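You operate a simulated robot arm through the tools that you are given. There is no shell and no other tool.

You are at the controls of a simulated robot arm. One attempt, no reset.

Task
Wipe the granite plate with the grey rag, then check flat tube No 52 for bow on it.
Fine: put the rag back, lay the tube lengthways in the middle of the plate, push the wedge under the tube's middle, draw it back and leave the tube on the plate. What is to be rubbed or washed off counts as gone when no trace of it is left.

The check looks at the end state, three seconds after you hand in, the way a careful person would. Anything else that was tipped, shoved, dropped, spilled or broken makes it a failure.

Robot
A 7-joint arm with a two-finger parallel gripper, fixed in place. Base frame: the origin is on the floor under the middle of its stand, x ahead of it, y to its left, z up. Units: m, rad, N and s.
It reaches about 1.372 m from its shoulder. Its first joint turns from -2.601 to 2.601 rad. Payload 3.43 kg.
The TCP is the grasp point between the finger pads, 0.03 m short of the fingertips. In the tool frame z runs along the fingers and y along their closing line. Largest opening 0.094 m; finger width 0.028, thickness 0.01; the body of the gripper, 0.05 by 0.096 m, starts 0.055 m behind the TCP.
Orientation is that of the tool frame in the base frame, as a unit quaternion [x, y, z, w]. With the fingers straight down and closing along the base's y, the tool's x points along the base's -x, its y along +y and its z along -z.

Tools
- The arm moves only by the tool move_arm. Its argument "deltas" is a list of rows, each an object of numbers (a shift or turn left out is 0, a gripper value left out holds the last): "tx", "ty", "tz": the shift along the tool's x, y, z in mm; "ax", "ay", "az": the turn, a rotation vector about the tool's x, y, z in rad; "hand": the finger opening in mm, from 0 to 94. In form: [{"tx": .., "ty": .., "tz": .., "ax": .., "ay": .., "az": .., "hand": ..}, ...]. A call has 1 to 20 rows; each row is the pose to reach, as a shift and turn from the pose commanded when the call began, along the tool's axes at that moment. Each row takes 0.2 s and may step no farther than 0.05 m and 0.15 rad from the row before; otherwise, or with a gripper value out of range, the whole call is refused. A pose out of reach is approached as far as the arm can. The call stops where the force on the tool passes 40 N (or 10 N more than at its start, if that is more) or the arm is blocked; 0.2 s more then pass. The fingers move at their own pace (about 0.045 m/s each) and stop on an object; they squeeze with about 21 N. The grip force told is the motor's: it shows also when the fingers shut on nothing. Time passes only in rows, and 0.2 s behind the last, so rows that repeat a pose let the fingers close. The reply holds the time, the measured pose of the TCP, the force on the tool along the base axes, the opening and the grip force, in the units named above and with some noise, with the torque about the TCP (base axes, N m) and any sound that the robot's microphone picked up.
- Cameras (640 x 400 px; columns grow to the right, rows downward): "scene" is fixed at [0.2223, 0.4973, 1.6513]; the picture's right is [-0.94, -0.34, 0.00], its down [-0.22, 0.61, -0.76] and it looks along [0.26, -0.72, -0.65] (base axes); focal length 375 px, centre (320, 200). "wrist" rides on the gripper at [0.076, 0.014, -0.102] in the tool frame; the picture's right is [-0.18, 0.98, 0.00], its down [-0.75, -0.14, -0.64] and it looks along [-0.63, -0.12, 0.77] (tool axes); focal length 243 px, centre (320, 200). There is no depth. A picture from a camera that has moved, and an enlarged one, comes with that camera's place and axes in the base frame and with its lens.
- snapshot(camera): a new picture of that camera. The clock stands still meanwhile.
- enlarge(camera, box): a new picture of the part [left, top, right, bottom] of that camera's present view, enlarged. The clock stands still meanwhile.
- finish_job(): hands the job in; it is judged then, once.

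Nothing tells you positions but the pictures and the camera data. Unless the task says otherwise, let go and move clear before handing in.

The tools are called after "Emit:" as name(argument=value, ...) on one line, values as JSON. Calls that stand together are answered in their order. move_arm: Moves the arm, as the interface text tells. Its arguments: {"type":"object","properties":{"deltas":{"type":"array","items":{"type":"object","properties":{"tx":{"type":"number"},"ty":{"type":"number"},"tz":{"type":"number"},"ax":{"type":"number"},"ay":{"type":"number"},"az":{"type":"number"},"hand":{"type":"number"}}}}},"required":["deltas"]} The other tools are called the same way: snapshot (camera) takes a picture; enlarge (camera, box) takes an enlarged picture of a part of a camera's view; finish_job () hands the job in.

At the start:

```text
time_s: 0.0
tcp_pos: [0.492, -0.5816, 1.1384]
ee_rot: [-0.001, 1.0, -0.001, 0.0]
force: [-1.5, 0.3, 0.2]
wrist_torque: [-0.01, -0.02, 0.02]
opening: 0.094
grasp_force: 0.0
```

scene: 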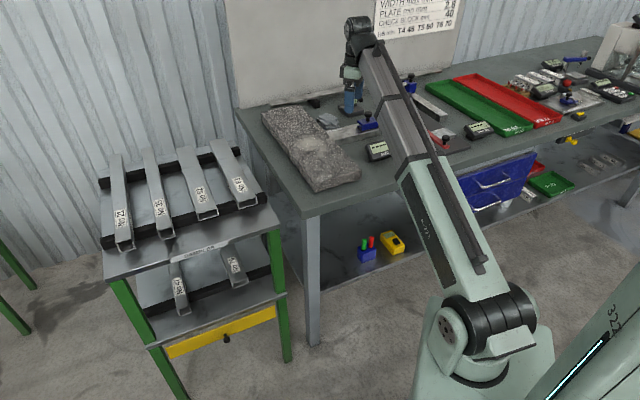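
wrist: 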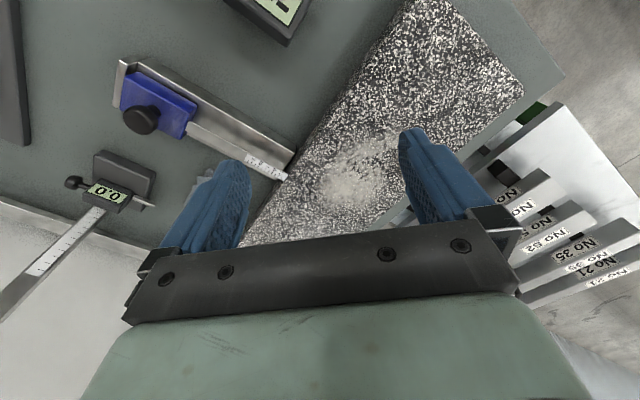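

I see a granite plate on the bench with a pale smudge on it, a trolley with flat tubes to its left, and gauges on the bench. I'll enlarge parts of the view to read labels and find the rag and wedge.

Emit:
enlarge(camera="scene", box=[80, 120, 300, 260])

Emit:
enlarge(camera="scene", box=[240, 70, 400, 200])

Emit:
enlarge(camera="scene", box=[400, 30, 640, 180])

Emit:
enlarge(camera="scene", box=[120, 230, 300, 350])

Emit:
enlarge(camera="wrist", box=[400, 80, 640, 320])

Emit:
enlarge(camera="scene", box=[330, 0, 480, 60])

```text
2.86 times, centred on (190, 190) of scene
camera zoom: at [0.2223, 0.4973, 1.6513], right [-0.94, -0.34, 0.0], down [-0.22, 0.61, -0.76], along [0.26, -0.72, -0.65], focal length 1070 px, centre (691, 229)
```

zoom: 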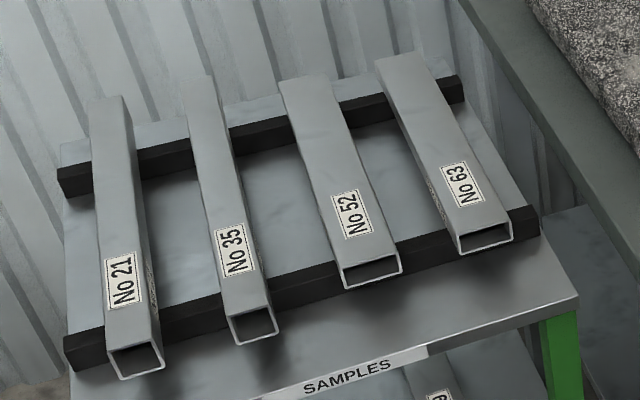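

```text
3.08 times, centred on (320, 135) of scene
camera zoom: at [0.2223, 0.4973, 1.6513], right [-0.94, -0.34, 0.0], down [-0.22, 0.61, -0.76], along [0.26, -0.72, -0.65], focal length 1153 px, centre (320, 400)
```

zoom: 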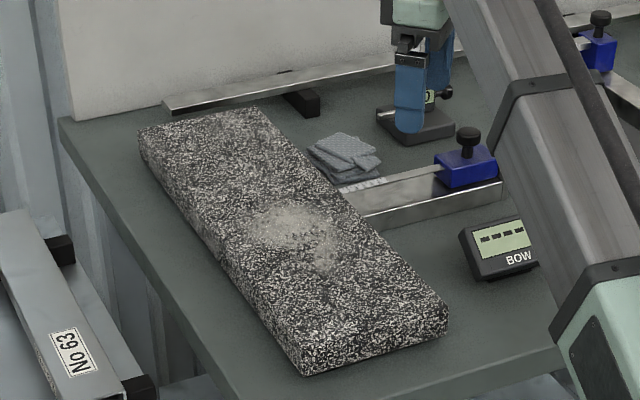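

```text
2.67 times, centred on (520, 105) of scene
camera zoom: at [0.2223, 0.4973, 1.6513], right [-0.94, -0.34, 0.0], down [-0.22, 0.61, -0.76], along [0.26, -0.72, -0.65], focal length 999 px, centre (-213, 453)
```

zoom: 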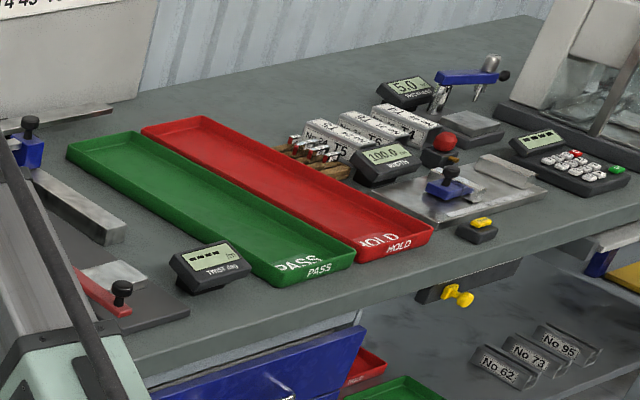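

```text
3.33 times, centred on (210, 290) of scene
camera zoom: at [0.2223, 0.4973, 1.6513], right [-0.94, -0.34, 0.0], down [-0.22, 0.61, -0.76], along [0.26, -0.72, -0.65], focal length 1249 px, centre (687, -100)
```

zoom: 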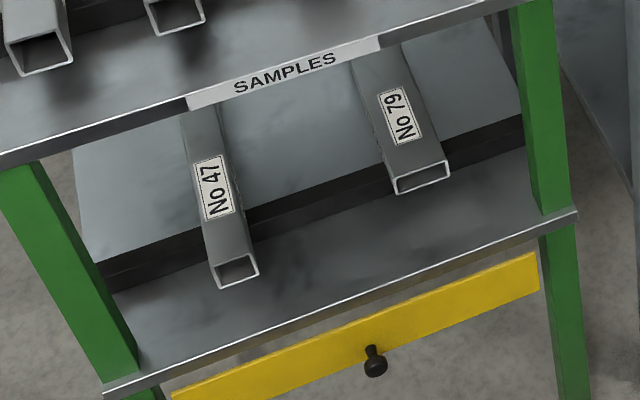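

```text
1.67 times, centred on (520, 200) of wrist
camera zoom: at [0.4163, -0.5682, 1.2412], right [0.18, 0.98, 0.0], down [0.75, -0.14, 0.64], along [0.63, -0.12, -0.77], focal length 404 px, centre (-13, 200)
```

zoom: 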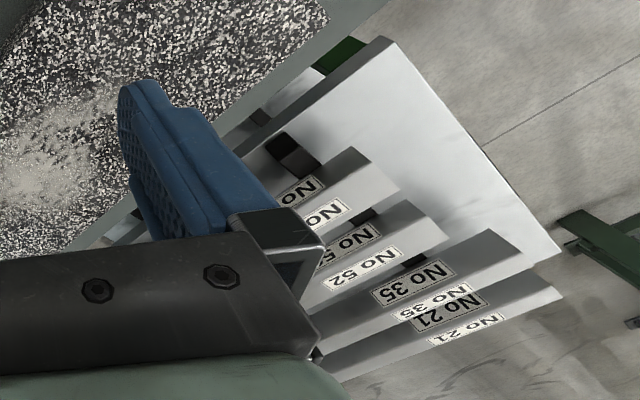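

```text
4.27 times, centred on (405, 30) of scene
camera zoom: at [0.2223, 0.4973, 1.6513], right [-0.94, -0.34, 0.0], down [-0.22, 0.61, -0.76], along [0.26, -0.72, -0.65], focal length 1599 px, centre (-43, 925)
```

zoom: 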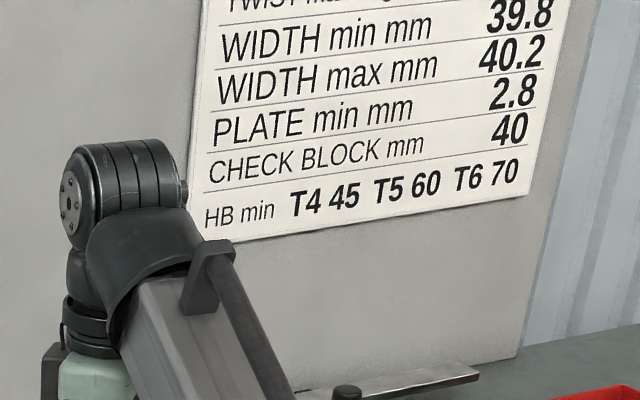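

The rag appears to be the folded grey cloth beside the plate, and the wedge the steel ruler-like piece with the blue block and black knob. I'll zoom further to pin these down before moving.

Emit:
enlarge(camera="scene", box=[305, 95, 375, 140])

Emit:
enlarge(camera="scene", box=[290, 140, 370, 200])

Emit:
enlarge(camera="scene", box=[240, 85, 330, 140])

Emit:
enlarge(camera="wrist", box=[60, 0, 320, 220])

Emit:
enlarge(camera="scene", box=[360, 60, 460, 160])

```text
8.89 times, centred on (340, 118) of scene
camera zoom: at [0.2223, 0.4973, 1.6513], right [-0.94, -0.34, 0.0], down [-0.22, 0.61, -0.76], along [0.26, -0.72, -0.65], focal length 3330 px, centre (142, 933)
```

zoom: 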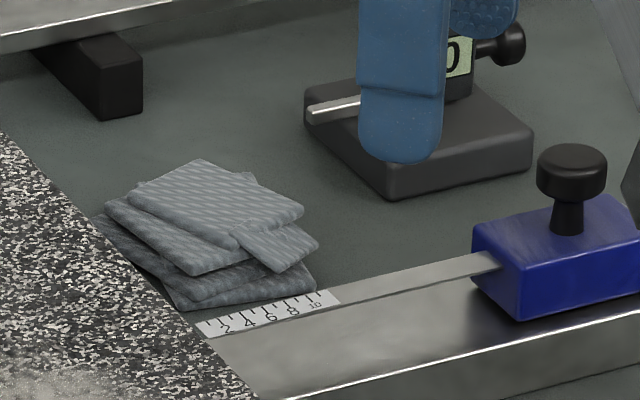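

```text
6.67 times, centred on (330, 170) of scene
camera zoom: at [0.2223, 0.4973, 1.6513], right [-0.94, -0.34, 0.0], down [-0.22, 0.61, -0.76], along [0.26, -0.72, -0.65], focal length 2498 px, centre (253, 400)
```

zoom: 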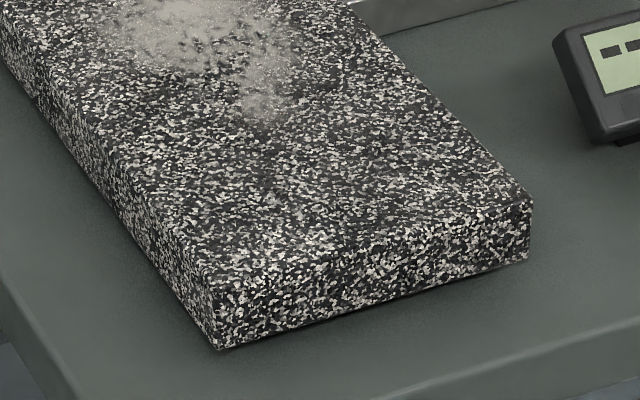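

```text
7.11 times, centred on (285, 112) of scene
camera zoom: at [0.2223, 0.4973, 1.6513], right [-0.94, -0.34, 0.0], down [-0.22, 0.61, -0.76], along [0.26, -0.72, -0.65], focal length 2664 px, centre (569, 822)
```

zoom: 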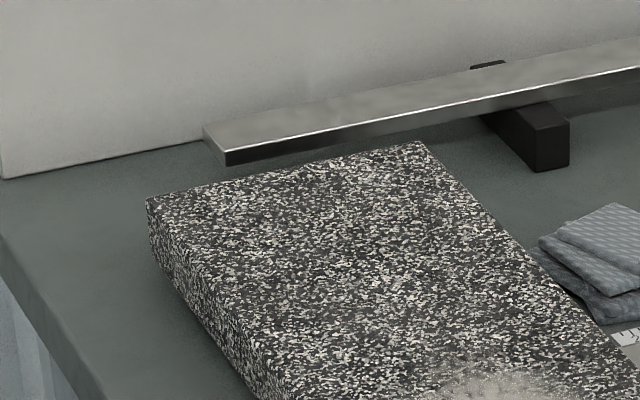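

```text
1.82 times, centred on (190, 110) of wrist
camera zoom: at [0.4163, -0.5682, 1.2412], right [0.18, 0.98, 0.0], down [0.75, -0.14, 0.64], along [0.63, -0.12, -0.77], focal length 441 px, centre (556, 364)
```

zoom: 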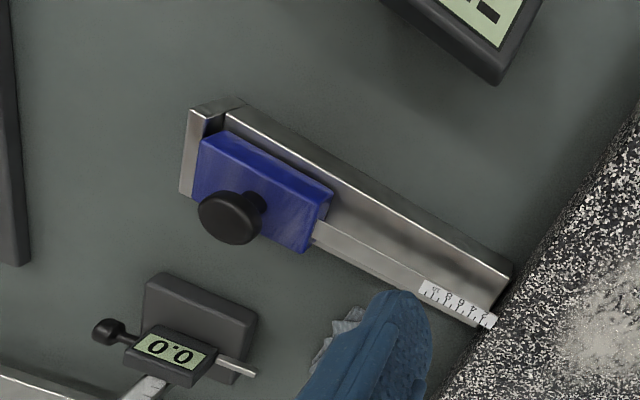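

```text
4.00 times, centred on (410, 110) of scene
camera zoom: at [0.2223, 0.4973, 1.6513], right [-0.94, -0.34, 0.0], down [-0.22, 0.61, -0.76], along [0.26, -0.72, -0.65], focal length 1499 px, centre (-40, 560)
```

zoom: 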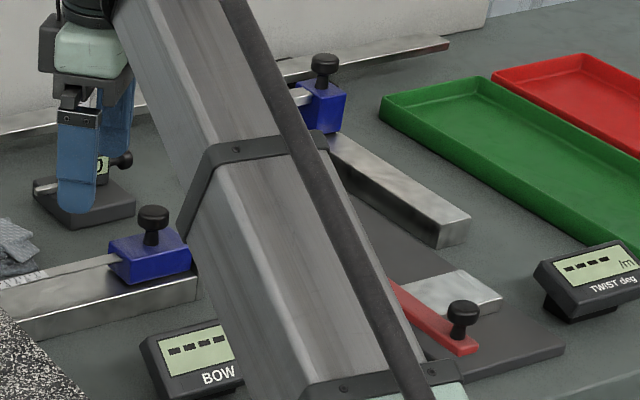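

The plate's long axis lies at about −45° in the base frame with its top near z≈0.943. The rag is just beside it around (0.65, −0.79), the wedge block and knob near (0.49, −0.77), and tube No 52 on the trolley centred near (0.93, −0.28). I'll turn the gripper square with the plate and look at the rag from above.

Emit:
move_arm(deltas=[{"tx": -22, "ty": -28, "tz": -2, "az": 0.131}, {"tx": -43, "ty": -56, "tz": -4, "az": 0.262}, {"tx": -65, "ty": -84, "tz": -6, "az": 0.393}, {"tx": -87, "ty": -112, "tz": -8, "az": 0.524}, {"tx": -108, "ty": -140, "tz": -10, "az": 0.654}, {"tx": -130, "ty": -168, "tz": -12, "az": 0.785}, {"tx": -130, "ty": -168, "tz": -12, "az": 0.785}])

Emit:
snapshot(camera="wrist")

Emit:
snapshot(camera="scene")

```text
time_s: 1.6
tcp_pos: [0.6235, -0.749, 1.1507]
ee_rot: [0.382, 0.924, 0.0, 0.0]
force: [0.1, -0.4, -0.8]
wrist_torque: [0.02, -0.02, 0.02]
opening: 0.094
grasp_force: 0.0
```

```text
taken
camera wrist: at [0.579, -0.6847, 1.2533], right [0.83, 0.56, 0.0], down [0.43, -0.63, 0.64], along [0.36, -0.53, -0.77], focal length 243 px, centre (320, 200)
```

wrist: 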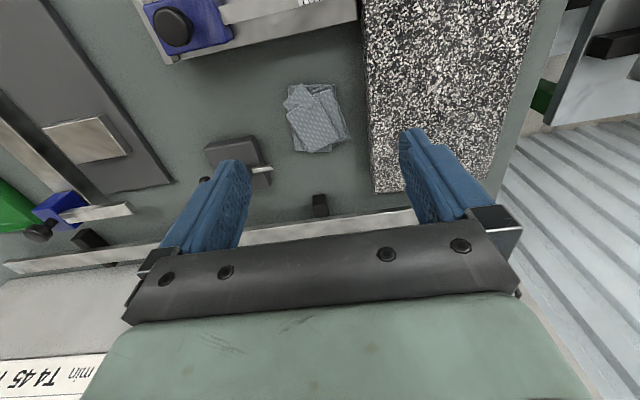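

```text
taken
```

scene: 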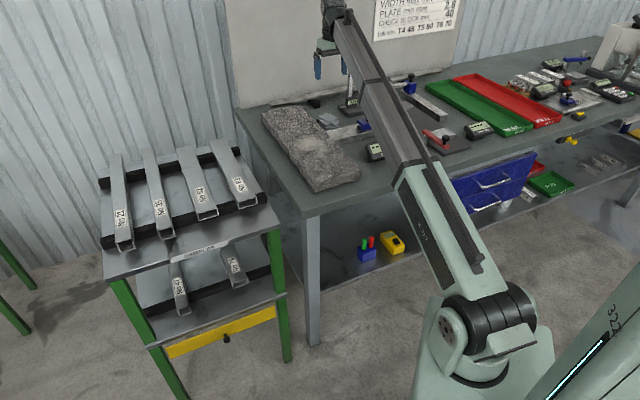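

Emit:
enlarge(camera="wrist", box=[240, 60, 400, 200])

Emit:
enlarge(camera="wrist", box=[120, 0, 380, 80])

Emit:
enlarge(camera="scene", box=[305, 95, 385, 150])

```text
2.86 times, centred on (320, 130) of wrist
camera zoom: at [0.579, -0.6847, 1.2533], right [0.83, 0.56, 0.0], down [0.43, -0.63, 0.64], along [0.36, -0.53, -0.77], focal length 693 px, centre (320, 400)
```

zoom: 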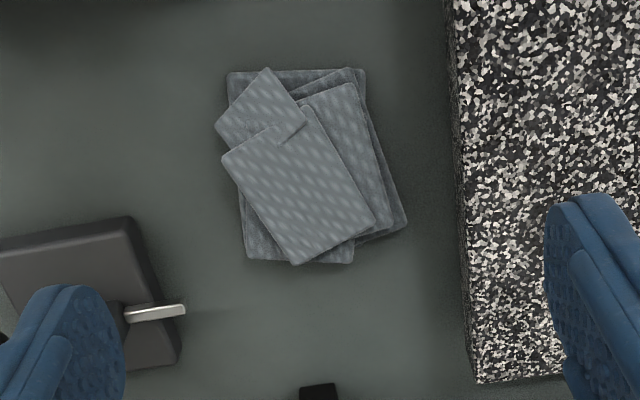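

```text
2.46 times, centred on (250, 40) of wrist
camera zoom: at [0.579, -0.6847, 1.2533], right [0.83, 0.56, 0.0], down [0.43, -0.63, 0.64], along [0.36, -0.53, -0.77], focal length 597 px, centre (492, 594)
```

zoom: 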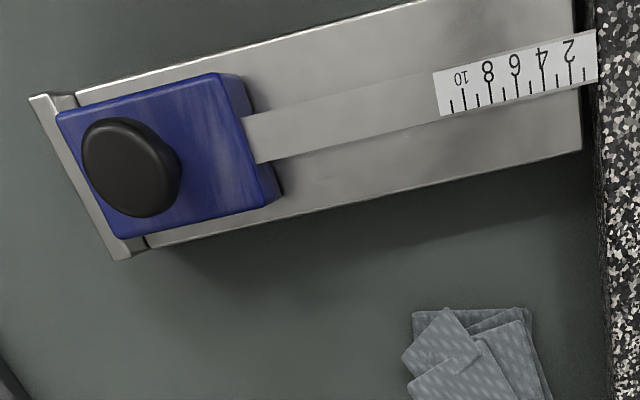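

```text
7.27 times, centred on (345, 122) of scene
camera zoom: at [0.2223, 0.4973, 1.6513], right [-0.94, -0.34, 0.0], down [-0.22, 0.61, -0.76], along [0.26, -0.72, -0.65], focal length 2725 px, centre (138, 764)
```

zoom: 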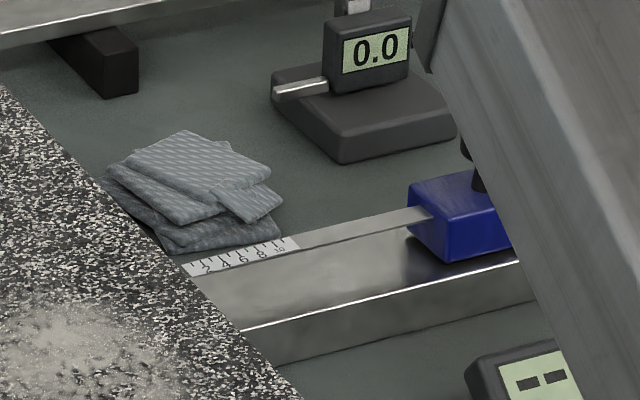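

The rag lies at roughly (p≈1.02, q≈−0.10) in the plate-aligned frame (p along the plate, q across), between the plate and the thickness gauge, about 80 mm wide across the closing direction. I'll move above it and lower part way to gauge heights by parallax.

Emit:
move_arm(deltas=[{"tx": -13, "ty": -4, "tz": 30}, {"tx": -26, "ty": -8, "tz": 60}, {"tx": -39, "ty": -12, "tz": 90}, {"tx": -51.5, "ty": -15, "tz": 120}, {"tx": -51.5, "ty": -15, "tz": 120}])

Emit:
snapshot(camera="wrist")

Emit:
enlarge(camera="scene", box=[280, 40, 400, 150])

```text
time_s: 2.8
tcp_pos: [0.6491, -0.7959, 1.0299]
ee_rot: [0.382, 0.924, 0.0, 0.0]
force: [-0.3, 0.4, -1.0]
wrist_torque: [0.05, 0.02, 0.01]
opening: 0.0941
grasp_force: 0.1
```

```text
taken
camera wrist: at [0.6048, -0.7321, 1.1325], right [0.82, 0.57, 0.0], down [0.43, -0.63, 0.64], along [0.36, -0.53, -0.77], focal length 243 px, centre (320, 200)
```

wrist: 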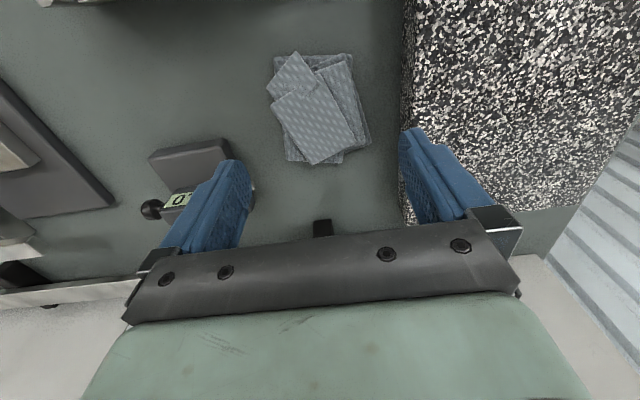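

```text
3.64 times, centred on (340, 95) of scene
camera zoom: at [0.2223, 0.4973, 1.6513], right [-0.94, -0.34, 0.0], down [-0.22, 0.61, -0.76], along [0.26, -0.72, -0.65], focal length 1362 px, centre (247, 582)
```

zoom: 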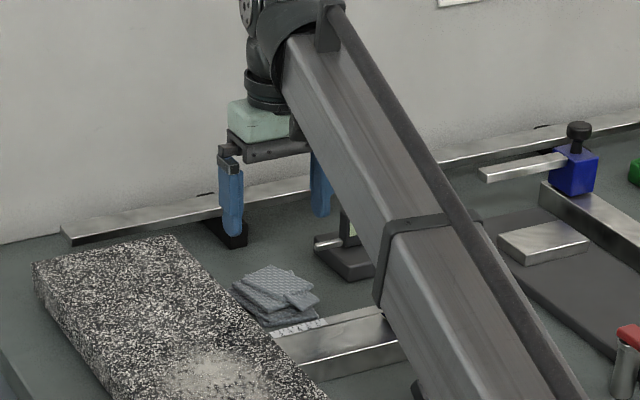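

Emit:
enlarge(camera="wrist", box=[240, 30, 440, 190])

Emit:
enlarge(camera="wrist", box=[120, 110, 340, 260])

```text
2.50 times, centred on (340, 110) of wrist
camera zoom: at [0.6048, -0.7321, 1.1325], right [0.82, 0.57, 0.0], down [0.43, -0.63, 0.64], along [0.36, -0.53, -0.77], focal length 606 px, centre (270, 425)
```

zoom: 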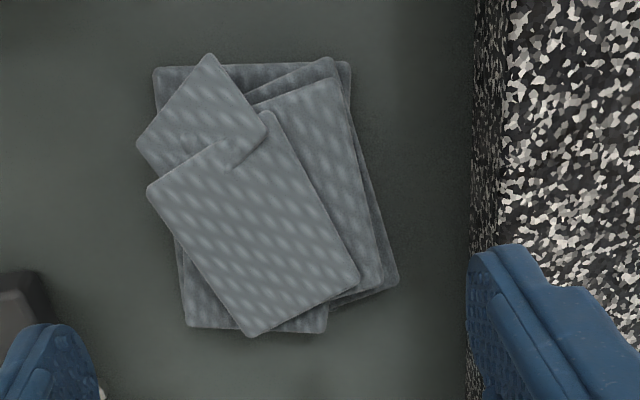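

```text
2.67 times, centred on (230, 185) of wrist
camera zoom: at [0.6048, -0.7321, 1.1325], right [0.82, 0.57, 0.0], down [0.43, -0.63, 0.64], along [0.36, -0.53, -0.77], focal length 647 px, centre (560, 240)
```

zoom: 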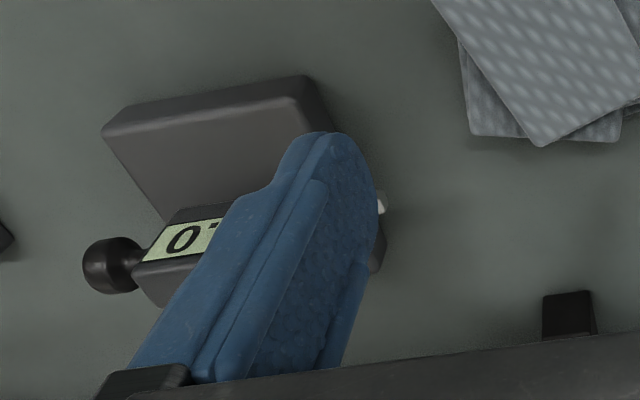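

The rag seems to be about 18 mm high on a bench near z≈0.90, and centred between the fingers with ~7 mm clearance each side. I'll lower around it, then check contact.

Emit:
move_arm(deltas=[{"tz": 25}, {"tz": 50}, {"tz": 70}, {"tz": 80}, {"tz": 80}])

Emit:
snapshot(camera="wrist")

Emit:
enlarge(camera="scene", box=[290, 80, 390, 145])

```text
time_s: 4.0
tcp_pos: [0.6485, -0.798, 0.9497]
ee_rot: [0.381, 0.924, -0.001, 0.0]
force: [-0.8, 0.0, -0.4]
wrist_torque: [0.0, 0.02, 0.01]
opening: 0.0939
grasp_force: 0.1
```

```text
taken
camera wrist: at [0.6048, -0.7329, 1.0531], right [0.82, 0.57, 0.0], down [0.43, -0.63, 0.64], along [0.36, -0.53, -0.77], focal length 243 px, centre (320, 200)
```

wrist: 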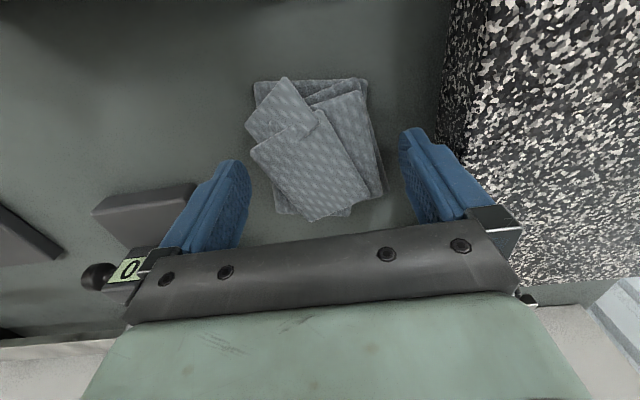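

```text
6.15 times, centred on (340, 112) of scene
camera zoom: at [0.2223, 0.4973, 1.6513], right [-0.94, -0.34, 0.0], down [-0.22, 0.61, -0.76], along [0.26, -0.72, -0.65], focal length 2306 px, centre (197, 738)
```

zoom: 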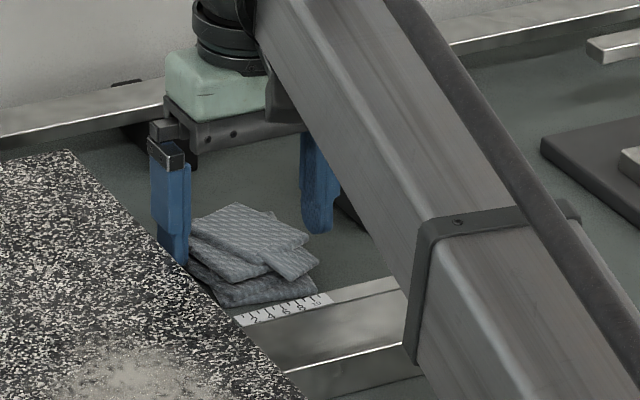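

The rag sits centred between the fingers, clear of the plate and gauge. Lowering the last bit and closing.

Emit:
move_arm(deltas=[{"tz": 5}, {"tz": 10}, {"tz": 14}, {"tz": 14}])

```text
time_s: 5.0
tcp_pos: [0.6476, -0.7969, 0.9374]
ee_rot: [0.382, 0.924, 0.0, 0.0]
force: [0.2, -0.3, -0.2]
wrist_torque: [0.01, 0.0, 0.01]
opening: 0.094
grasp_force: 0.0
```

Emit:
move_arm(deltas=[{"tz": 1.5}, {"tz": 3}, {"tz": 3}])

Emit:
enlarge(camera="scene", box=[300, 85, 370, 130])

```text
time_s: 5.8
tcp_pos: [0.6481, -0.7962, 0.9334]
ee_rot: [0.382, 0.924, -0.001, 0.0]
force: [0.2, -0.2, 0.3]
wrist_torque: [0.0, 0.0, 0.0]
opening: 0.094
grasp_force: 0.0
```

```text
8.89 times, centred on (335, 108) of scene
camera zoom: at [0.2223, 0.4973, 1.6513], right [-0.94, -0.34, 0.0], down [-0.22, 0.61, -0.76], along [0.26, -0.72, -0.65], focal length 3330 px, centre (187, 1022)
```

zoom: 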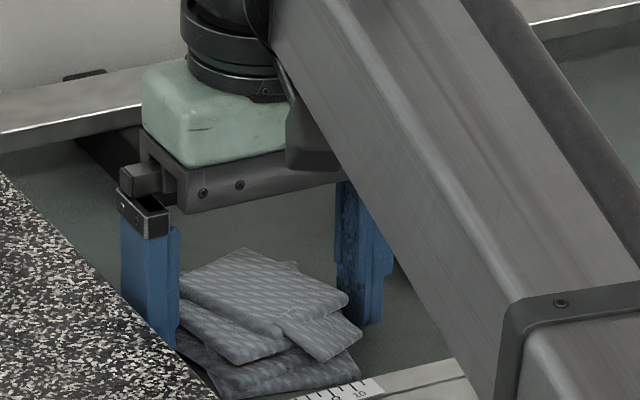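

Emit:
move_arm(deltas=[{"hand": 60}, {"hand": 60}, {"hand": 60}, {"hand": 60}])

Emit:
snapshot(camera="wrist")

```text
time_s: 6.8
tcp_pos: [0.6477, -0.7976, 0.9329]
ee_rot: [0.382, 0.924, 0.0, 0.0]
force: [0.3, -1.0, 0.1]
wrist_torque: [0.01, -0.03, -0.02]
opening: 0.069
grasp_force: 21.0
```

```text
taken
camera wrist: at [0.6044, -0.733, 1.0364], right [0.82, 0.57, 0.0], down [0.43, -0.63, 0.64], along [0.36, -0.53, -0.77], focal length 243 px, centre (320, 200)
```

wrist: 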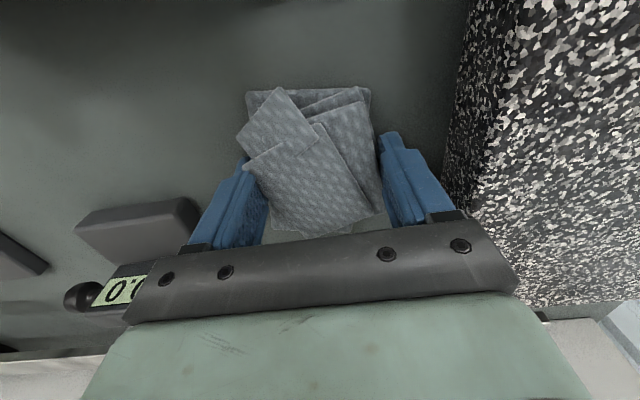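

The rag is gripped at 69 mm with 21 N. Lifting it straight up.

Emit:
move_arm(deltas=[{"tz": -15, "hand": 50}, {"tz": -35}, {"tz": -60}, {"tz": -90}, {"tz": -90}])

Emit:
snapshot(camera="wrist")

Emit:
enlarge(camera="scene", box=[260, 40, 380, 150])

```text
time_s: 8.0
tcp_pos: [0.6484, -0.7987, 1.0247]
ee_rot: [0.382, 0.924, 0.0, 0.0]
force: [0.5, -0.1, -0.1]
wrist_torque: [-0.02, -0.02, -0.01]
opening: 0.0689
grasp_force: 21.3
```

```text
taken
camera wrist: at [0.6052, -0.7339, 1.1275], right [0.82, 0.57, 0.0], down [0.43, -0.63, 0.64], along [0.36, -0.53, -0.77], focal length 243 px, centre (320, 200)
```

wrist: 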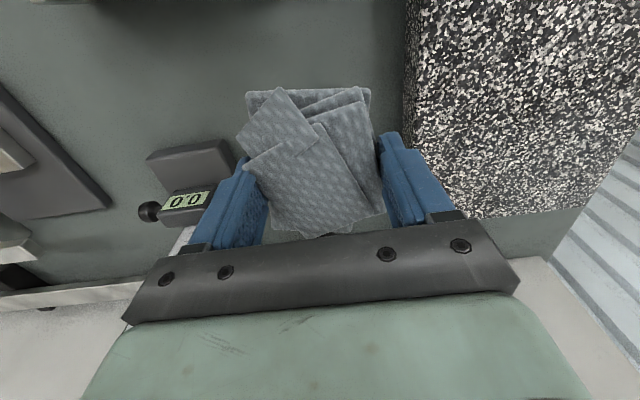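

```text
3.64 times, centred on (320, 95) of scene
camera zoom: at [0.2223, 0.4973, 1.6513], right [-0.94, -0.34, 0.0], down [-0.22, 0.61, -0.76], along [0.26, -0.72, -0.65], focal length 1362 px, centre (320, 582)
```

zoom: 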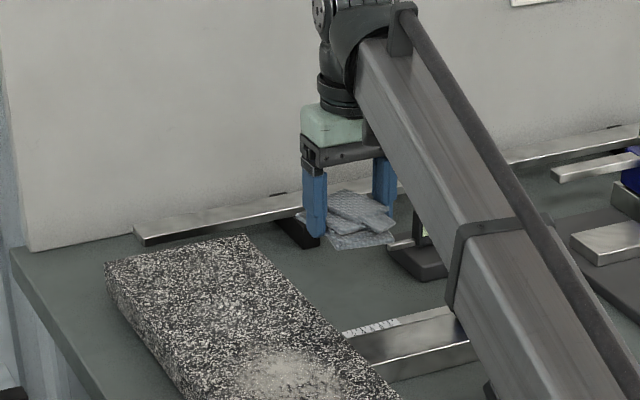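

The rag is held and clear. Now I'll take a close look at the smudge to plan the wiping strokes.

Emit:
enlarge(camera="scene", box=[280, 120, 350, 165])

Emit:
enlarge(camera="scene", box=[255, 100, 365, 200])

```text
8.89 times, centred on (315, 142) of scene
camera zoom: at [0.2223, 0.4973, 1.6513], right [-0.94, -0.34, 0.0], down [-0.22, 0.61, -0.76], along [0.26, -0.72, -0.65], focal length 3330 px, centre (364, 711)
```

zoom: 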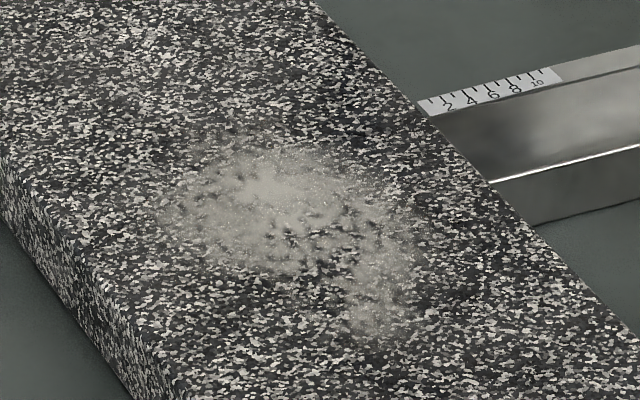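

```text
4.00 times, centred on (310, 150) of scene
camera zoom: at [0.2223, 0.4973, 1.6513], right [-0.94, -0.34, 0.0], down [-0.22, 0.61, -0.76], along [0.26, -0.72, -0.65], focal length 1499 px, centre (360, 400)
```

zoom: 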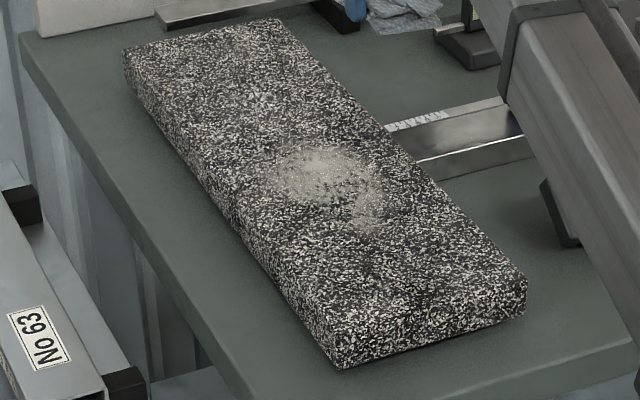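

The smudge spans roughly p 0.75–0.92, q 0.00–0.105 on the plate. I'll carry the rag over the middle of it and come down to just above the surface.

Emit:
move_arm(deltas=[{"tx": 31, "ty": 27}, {"tx": 63, "ty": 54}, {"tx": 94, "ty": 81}, {"tx": 125, "ty": 107}, {"tx": 157, "ty": 134}, {"tx": 188, "ty": 161}, {"tx": 188, "ty": 161, "tz": 20}, {"tx": 188, "ty": 161, "tz": 40}, {"tx": 188, "ty": 161, "tz": 40}])

Emit:
snapshot(camera="wrist")

Emit:
enlarge(camera="scene", box=[265, 80, 385, 200])

```text
time_s: 10.0
tcp_pos: [0.6288, -0.5512, 0.9835]
ee_rot: [0.382, 0.924, 0.001, 0.001]
force: [-0.3, 0.6, 1.7]
wrist_torque: [0.08, 0.01, 0.01]
opening: 0.0689
grasp_force: 20.9
```

```text
taken
camera wrist: at [0.5852, -0.4872, 1.0864], right [0.82, 0.57, 0.0], down [0.43, -0.63, 0.64], along [0.36, -0.53, -0.77], focal length 243 px, centre (320, 200)
```

wrist: 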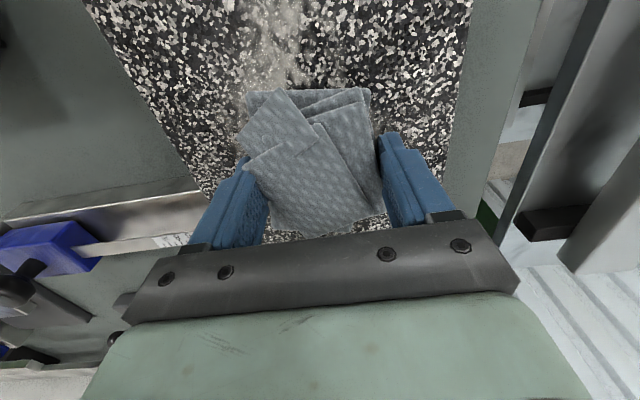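

```text
3.33 times, centred on (325, 140) of scene
camera zoom: at [0.2223, 0.4973, 1.6513], right [-0.94, -0.34, 0.0], down [-0.22, 0.61, -0.76], along [0.26, -0.72, -0.65], focal length 1249 px, centre (303, 400)
```

zoom: 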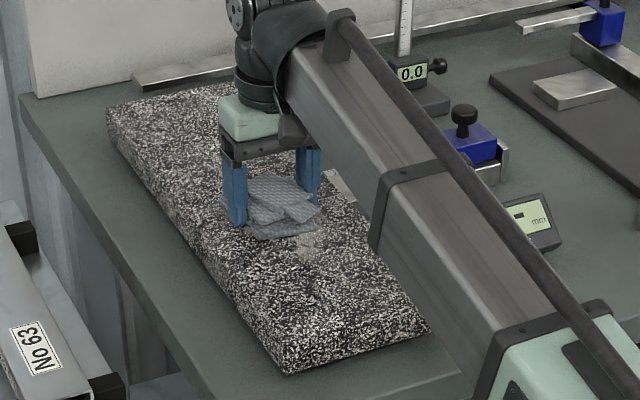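

Rag is over the smudge, nearly at the surface. Now lowering in small steps to feel for contact.

Emit:
move_arm(deltas=[{"tz": 2}, {"tz": 4}, {"tz": 4}])

```text
time_s: 10.9
tcp_pos: [0.6278, -0.5506, 0.983]
ee_rot: [0.382, 0.924, -0.001, 0.002]
force: [-2.4, 3.1, 11.8]
wrist_torque: [0.13, 0.02, 0.03]
opening: 0.0692
grasp_force: 20.6
stopped in row 3: the force on the tool passed its limit at 41 N (the readings are from after the stop); the commanded pose is now the measured one
```

Contact was found at TCP z≈0.983, so the plate top is near z≈0.95, with about 12 N pressing now. I'll stroke along the plate at this height, gently.

Emit:
move_arm(deltas=[{"tx": 20, "tz": -0.3}, {"tx": 40, "tz": -0.3}, {"tx": 60, "tz": -0.3}, {"tx": 80, "tz": -0.3}, {"tx": 60, "tz": -0.3}, {"tx": 40, "tz": -0.3}, {"tx": 20, "tz": -0.3}, {"tx": 0, "tz": -0.3}, {"tx": -20, "tz": -0.3}, {"tx": -40, "tz": -0.3}, {"tx": -60, "tz": -0.3}, {"tx": -85, "tz": -0.3}, {"tx": -60, "tz": -0.3}, {"tx": -40, "tz": -0.3}, {"tx": -20, "tz": -0.3}, {"tx": 0, "tz": -0.3}])

Emit:
enlarge(camera="scene", box=[265, 80, 385, 200])

Emit:
snapshot(camera="wrist")

```text
time_s: 14.3
tcp_pos: [0.6292, -0.5508, 0.9825]
ee_rot: [0.382, 0.924, -0.001, 0.002]
force: [3.2, -4.1, 11.9]
wrist_torque: [-0.08, -0.15, -0.03]
opening: 0.0689
grasp_force: 21.0
```

```text
3.33 times, centred on (325, 140) of scene
camera zoom: at [0.2223, 0.4973, 1.6513], right [-0.94, -0.34, 0.0], down [-0.22, 0.61, -0.76], along [0.26, -0.72, -0.65], focal length 1249 px, centre (303, 400)
```

zoom: 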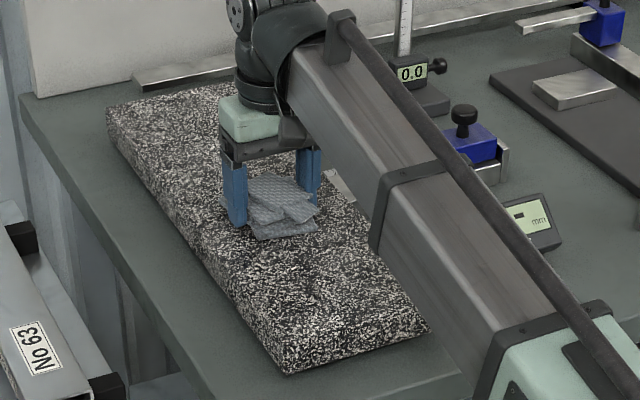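

```text
taken
camera wrist: at [0.585, -0.4871, 1.0852], right [0.82, 0.57, 0.0], down [0.43, -0.63, 0.65], along [0.37, -0.53, -0.76], focal length 243 px, centre (320, 200)
```

wrist: 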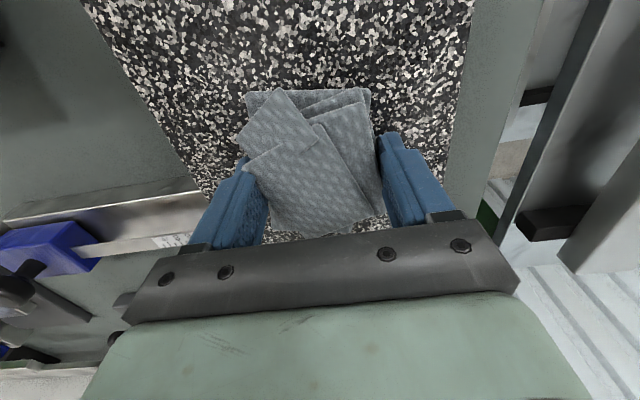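

Wiping works; the smudge near the centre line is gone. Now parallel strokes to either side.

Emit:
move_arm(deltas=[{"tx": 0, "ty": 13}, {"tx": 0, "ty": 26}, {"tx": 28, "ty": 26}, {"tx": 56, "ty": 26}, {"tx": 84, "ty": 26}, {"tx": 56, "ty": 26}, {"tx": 28, "ty": 26}, {"tx": 0, "ty": 26}, {"tx": -28, "ty": 26}, {"tx": -56, "ty": 26}, {"tx": -90, "ty": 26}, {"tx": -90, "ty": 0}, {"tx": -56, "ty": 0}, {"tx": -28, "ty": 0}, {"tx": 0, "ty": 0}, {"tx": 0, "ty": 0}])

Emit:
move_arm(deltas=[{"tx": 0, "ty": -13}, {"tx": 0, "ty": -25}, {"tx": 28, "ty": -25}, {"tx": 56, "ty": -25}, {"tx": 84, "ty": -25}, {"tx": 56, "ty": -25}, {"tx": 28, "ty": -25}, {"tx": 0, "ty": -25}, {"tx": -28, "ty": -25}, {"tx": -56, "ty": -25}, {"tx": -90, "ty": -25}, {"tx": -90, "ty": 0}, {"tx": -56, "ty": 0}, {"tx": -28, "ty": 0}, {"tx": 0, "ty": 0}, {"tx": 0, "ty": 0}])

Emit:
enlarge(camera="scene", box=[265, 80, 385, 200])

```text
time_s: 15.7
tcp_pos: [0.6006, -0.4872, 0.9825]
ee_rot: [0.382, 0.924, 0.0, 0.0]
force: [1.2, -0.6, 16.3]
wrist_torque: [-0.1, -0.14, 0.01]
opening: 0.069
grasp_force: 21.0
stopped in row 7: the force on the tool passed its limit at 41 N (the readings are from after the stop); the commanded pose is now the measured one
```

```text
time_s: 16.5
tcp_pos: [0.5665, -0.4902, 0.9829]
ee_rot: [0.384, 0.923, -0.002, 0.0]
force: [-3.1, 3.3, 7.6]
wrist_torque: [0.36, 0.1, 0.1]
opening: 0.0688
grasp_force: 21.1
stopped in row 4: the force on the tool passed its limit at 43 N (the readings are from after the stop); the commanded pose is now the measured one
```

```text
3.33 times, centred on (325, 140) of scene
camera zoom: at [0.2223, 0.4973, 1.6513], right [-0.94, -0.34, 0.0], down [-0.22, 0.61, -0.76], along [0.26, -0.72, -0.65], focal length 1249 px, centre (303, 400)
```

zoom: 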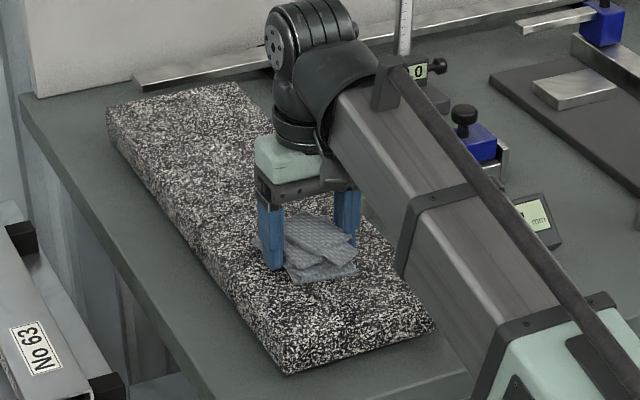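

Two strokes hit the force limit, so I'll lift off a little, look at the plate, and then continue with lighter pressure.

Emit:
move_arm(deltas=[{"tz": -10}, {"tz": -40}, {"tz": -70}, {"tx": 30, "tz": -100}, {"tx": 60, "tz": -100}, {"tx": 60, "tz": -100}])

Emit:
enlarge(camera="scene", box=[255, 100, 365, 200])

Emit:
snapshot(camera="wrist")

Emit:
enlarge(camera="scene", box=[290, 140, 370, 200])

```text
time_s: 17.9
tcp_pos: [0.5235, -0.4477, 1.082]
ee_rot: [0.383, 0.924, -0.003, 0.0]
force: [0.0, -0.3, -0.5]
wrist_torque: [0.02, 0.0, 0.0]
opening: 0.0691
grasp_force: 20.9
```

```text
4.00 times, centred on (310, 150) of scene
camera zoom: at [0.2223, 0.4973, 1.6513], right [-0.94, -0.34, 0.0], down [-0.22, 0.61, -0.76], along [0.26, -0.72, -0.65], focal length 1499 px, centre (360, 400)
```

zoom: 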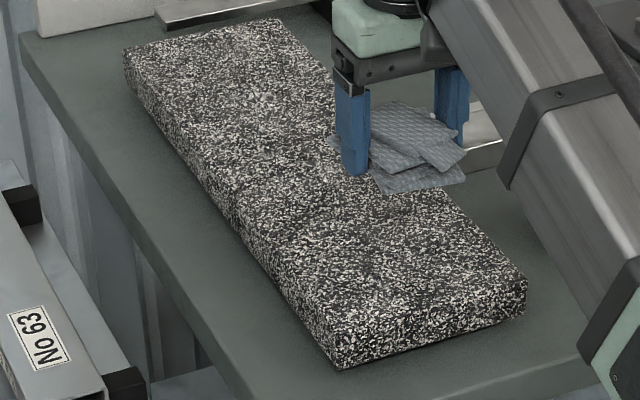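

```text
taken
camera wrist: at [0.4803, -0.3828, 1.1841], right [0.83, 0.56, 0.0], down [0.43, -0.63, 0.64], along [0.36, -0.53, -0.77], focal length 243 px, centre (320, 200)
```

wrist: 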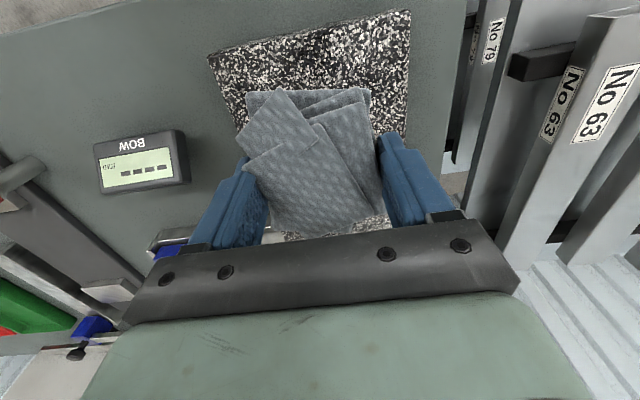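

```text
6.67 times, centred on (330, 170) of scene
camera zoom: at [0.2223, 0.4973, 1.6513], right [-0.94, -0.34, 0.0], down [-0.22, 0.61, -0.76], along [0.26, -0.72, -0.65], focal length 2498 px, centre (253, 400)
```

zoom: 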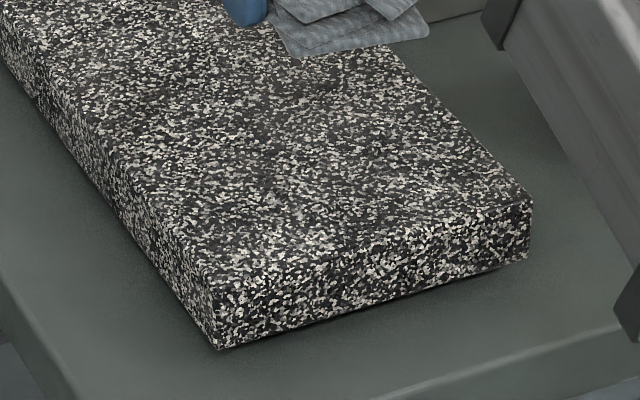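

The plate hasn't moved. I'll move the rag out of the scene camera's line of sight to check what's left.

Emit:
move_arm(deltas=[{"ty": -30, "tx": -35}, {"ty": -60, "tx": -70}, {"ty": -90, "tx": -105}, {"ty": -110, "tx": -140}, {"ty": -130, "tx": -175}, {"ty": -150, "tx": -210}, {"ty": -160, "tx": -250}, {"ty": -160, "tx": -290}, {"ty": -160, "tx": -320}, {"ty": -160, "tx": -320}])

Emit:
enlarge(camera="scene", box=[255, 100, 365, 200])

Emit:
enlarge(camera="scene", box=[280, 120, 350, 165])

Emit:
snapshot(camera="wrist")

```text
time_s: 20.1
tcp_pos: [0.6389, -0.7892, 1.0832]
ee_rot: [0.382, 0.924, -0.002, 0.0]
force: [-0.5, 0.3, -0.2]
wrist_torque: [-0.02, 0.01, 0.03]
opening: 0.0691
grasp_force: 21.0
```

```text
4.00 times, centred on (310, 150) of scene
camera zoom: at [0.2223, 0.4973, 1.6513], right [-0.94, -0.34, 0.0], down [-0.22, 0.61, -0.76], along [0.26, -0.72, -0.65], focal length 1499 px, centre (360, 400)
```

zoom: 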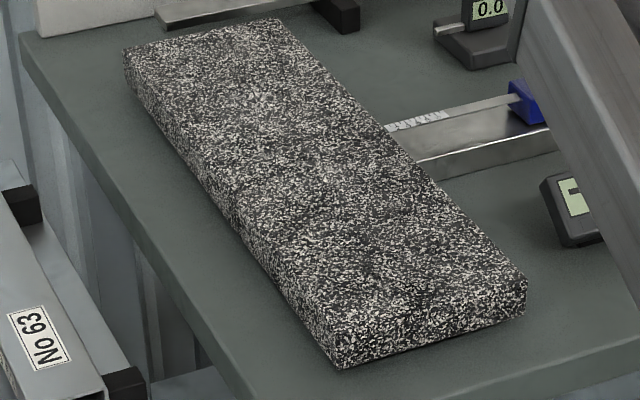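

```text
8.89 times, centred on (315, 142) of scene
camera zoom: at [0.2223, 0.4973, 1.6513], right [-0.94, -0.34, 0.0], down [-0.22, 0.61, -0.76], along [0.26, -0.72, -0.65], focal length 3330 px, centre (364, 711)
```

zoom: 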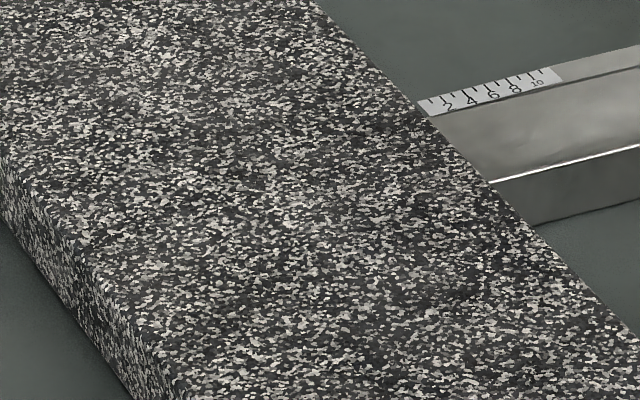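

```text
taken
camera wrist: at [0.5939, -0.7238, 1.1856], right [0.83, 0.56, 0.0], down [0.43, -0.63, 0.64], along [0.36, -0.53, -0.76], focal length 243 px, centre (320, 200)
```

wrist: 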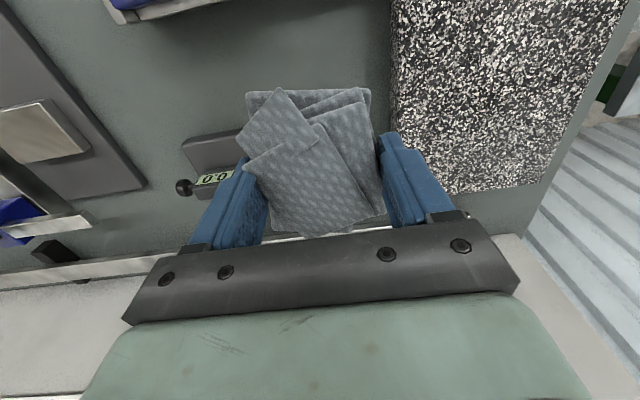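

The plate looks clean from here. I'll still make a light extra pass along both flanks of the former smudge to be sure no faint trace is left.

Emit:
move_arm(deltas=[{"tx": 25, "ty": 30}, {"tx": 50, "ty": 60}, {"tx": 75, "ty": 90}, {"tx": 100, "ty": 115}, {"tx": 110, "ty": 136}, {"tx": 110, "ty": 136, "tz": 40}, {"tx": 110, "ty": 136, "tz": 80}, {"tx": 110, "ty": 136, "tz": 94}, {"tx": 110, "ty": 136, "tz": 94}])

```text
time_s: 22.1
tcp_pos: [0.654, -0.6122, 0.9895]
ee_rot: [0.382, 0.924, -0.003, 0.0]
force: [0.6, 0.6, -0.2]
wrist_torque: [0.0, -0.01, 0.01]
opening: 0.0691
grasp_force: 20.7
```

Emit:
move_arm(deltas=[{"tz": 2}, {"tz": 4}, {"tz": 5}, {"tz": 5.5}, {"tz": 5.5}])

```text
time_s: 23.3
tcp_pos: [0.6558, -0.6143, 0.9831]
ee_rot: [0.383, 0.924, -0.002, 0.0]
force: [0.0, -1.7, 2.4]
wrist_torque: [0.07, 0.02, -0.02]
opening: 0.069
grasp_force: 21.0
```

Emit:
move_arm(deltas=[{"tx": -15, "tz": 0.4}, {"tx": -30, "tz": 0.4}, {"tx": -10, "tz": 0.4}, {"tx": 10, "tz": 0.4}, {"tx": 30, "tz": 0.4}, {"tx": 50, "tz": 0.4}, {"tx": 70, "tz": 0.4}, {"tx": 90, "tz": 0.4}, {"tx": 110, "tz": 0.4}, {"tx": 130, "tz": 0.4}, {"tx": 150, "tz": 0.4}, {"tx": 130, "tz": 0.4}, {"tx": 110, "tz": 0.4}, {"tx": 90, "tz": 0.4}, {"tx": 70, "tz": 0.4}, {"tx": 50, "tz": 0.4}, {"tx": 30, "tz": 0.4}, {"tx": 10, "tz": 0.4}])

```text
time_s: 27.1
tcp_pos: [0.6482, -0.6068, 0.9836]
ee_rot: [0.382, 0.924, -0.002, 0.002]
force: [0.2, -1.2, -0.6]
wrist_torque: [-0.02, 0.0, 0.0]
opening: 0.0689
grasp_force: 21.2
```

Emit:
move_arm(deltas=[{"tz": 0.6}, {"tz": 1.0}, {"tz": 1.0}])

```text
time_s: 27.9
tcp_pos: [0.6482, -0.6066, 0.9814]
ee_rot: [0.382, 0.924, -0.002, 0.001]
force: [-0.1, -0.1, 6.7]
wrist_torque: [0.16, -0.08, 0.03]
opening: 0.0691
grasp_force: 21.1
```

Now about 7 N of contact. Stroking along the wedge-side flank, then across and along the trolley-side flank.

Emit:
move_arm(deltas=[{"tx": -20}, {"tx": 0}, {"tx": 20}, {"tx": 40}, {"tx": 60}, {"tx": 80}, {"tx": 100}, {"tx": 120}, {"tx": 140}, {"tx": 120}, {"tx": 100}, {"tx": 80}, {"tx": 60}, {"tx": 40}, {"tx": 20}, {"tx": 0}, {"tx": -20}, {"tx": -20}])

```text
time_s: 29.6
tcp_pos: [0.575, -0.5346, 0.9833]
ee_rot: [0.382, 0.924, -0.002, 0.001]
force: [-2.9, 4.0, 9.3]
wrist_torque: [0.28, 0.03, 0.08]
opening: 0.0691
grasp_force: 21.1
stopped in row 8: the force on the tool passed its limit at 42 N (the readings are from after the stop); the commanded pose is now the measured one
```

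Emit:
move_arm(deltas=[{"tx": 15, "tz": -0.5}, {"tx": 30, "tz": -0.5}, {"tx": 15, "tz": -0.3}, {"tx": 0, "tz": 0}, {"tx": -20, "tz": 0}, {"tx": -40, "tz": 0}, {"tx": -60, "tz": 0.2}, {"tx": -80, "tz": 0.4}, {"tx": -100, "tz": 0.6}, {"tx": -120, "tz": 0.8}, {"tx": -135, "tz": 1.0}, {"tx": -135, "tz": 1.0}])

```text
time_s: 32.2
tcp_pos: [0.6713, -0.6307, 0.9826]
ee_rot: [0.383, 0.924, -0.003, 0.001]
force: [-2.5, 1.5, 10.4]
wrist_torque: [0.37, 0.06, 0.07]
opening: 0.0688
grasp_force: 20.8
```

Emit:
move_arm(deltas=[{"ty": 18, "tz": -0.3}, {"ty": 36, "tz": -0.3}, {"ty": 54, "tz": -0.3}, {"tx": 20, "ty": 54, "tz": -0.5}, {"tx": 40, "ty": 54, "tz": -0.7}, {"tx": 60, "ty": 54, "tz": -0.8}, {"tx": 80, "ty": 54, "tz": -1.0}, {"tx": 100, "ty": 54, "tz": -1.2}, {"tx": 120, "ty": 54, "tz": -1.3}, {"tx": 140, "ty": 54, "tz": -1.4}, {"tx": 120, "ty": 54, "tz": -1.1}, {"tx": 100, "ty": 54, "tz": -1.0}, {"tx": 80, "ty": 54, "tz": -0.8}, {"tx": 60, "ty": 54, "tz": -0.6}, {"tx": 40, "ty": 54, "tz": -0.5}, {"tx": 20, "ty": 54, "tz": -0.3}, {"tx": 0, "ty": 54, "tz": -0.2}, {"tx": 0, "ty": 54, "tz": -0.2}])

```text
time_s: 36.0
tcp_pos: [0.7079, -0.5902, 0.9831]
ee_rot: [0.382, 0.924, -0.003, 0.002]
force: [-0.1, 2.1, 11.4]
wrist_torque: [0.42, 0.06, 0.04]
opening: 0.0691
grasp_force: 20.9
```

Both flanks are done at ~10 N. Lifting and carrying the rag back above its original place.

Emit:
move_arm(deltas=[{"tz": -20}, {"tz": -60}, {"tx": -17, "ty": -31, "tz": -60}, {"tx": -35, "ty": -63, "tz": -60}, {"tx": -52, "ty": -94, "tz": -60}, {"tx": -69, "ty": -125, "tz": -60}, {"tx": -87, "ty": -157, "tz": -60}, {"tx": -104, "ty": -188, "tz": -60}, {"tx": -104, "ty": -188, "tz": -60}, {"tx": -104, "ty": -188, "tz": -60}])

Emit:
enlarge(camera="scene", box=[255, 100, 365, 200])

Emit:
snapshot(camera="wrist")

```text
time_s: 38.2
tcp_pos: [0.6498, -0.7967, 1.0418]
ee_rot: [0.383, 0.924, -0.002, 0.001]
force: [0.7, 0.3, -1.2]
wrist_torque: [0.0, 0.01, -0.05]
opening: 0.0688
grasp_force: 21.3
```

```text
4.00 times, centred on (310, 150) of scene
camera zoom: at [0.2223, 0.4973, 1.6513], right [-0.94, -0.34, 0.0], down [-0.22, 0.61, -0.76], along [0.26, -0.72, -0.65], focal length 1499 px, centre (360, 400)
```

zoom: 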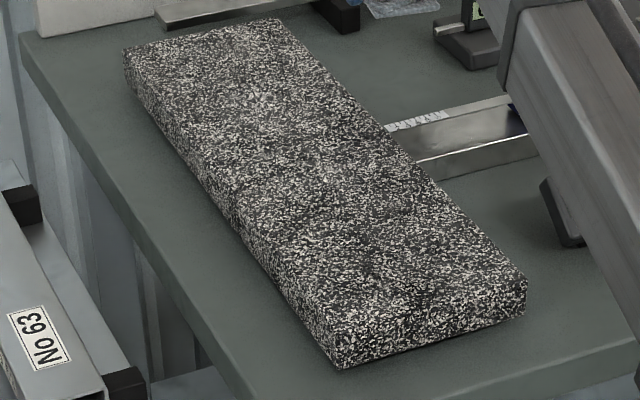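

```text
taken
camera wrist: at [0.6072, -0.7321, 1.1442], right [0.83, 0.56, 0.0], down [0.43, -0.63, 0.65], along [0.36, -0.53, -0.76], focal length 243 px, centre (320, 200)
```

wrist: 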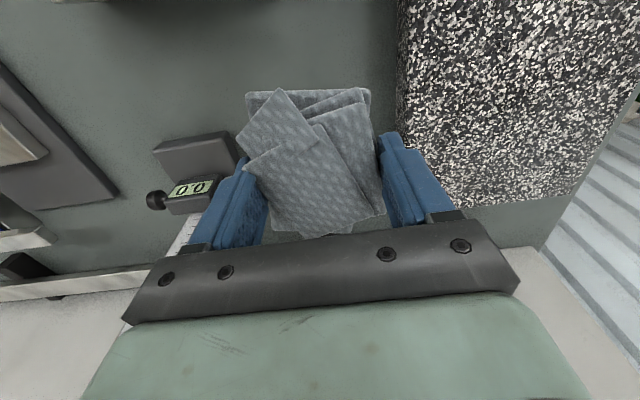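

Plate looks clean. Lowering the rag back to its spot.

Emit:
move_arm(deltas=[{"tz": 30}, {"tz": 60}, {"tz": 85}, {"tz": 100}, {"tz": 105}, {"tz": 105}])

```text
time_s: 39.6
tcp_pos: [0.6503, -0.7988, 0.9377]
ee_rot: [0.383, 0.924, -0.004, 0.002]
force: [-0.5, -0.2, 0.1]
wrist_torque: [0.0, 0.01, 0.03]
opening: 0.0689
grasp_force: 20.8
```

Emit:
move_arm(deltas=[{"tz": 1.5, "tx": 1, "ty": 0}, {"tz": 3, "tx": 1.5}, {"tz": 4, "tx": 1.5}, {"tz": 4, "tx": 1.5}])

```text
time_s: 40.6
tcp_pos: [0.6505, -0.7965, 0.9341]
ee_rot: [0.383, 0.924, -0.003, 0.002]
force: [0.7, 0.0, -0.1]
wrist_torque: [0.01, 0.01, -0.01]
opening: 0.069
grasp_force: 20.8
```

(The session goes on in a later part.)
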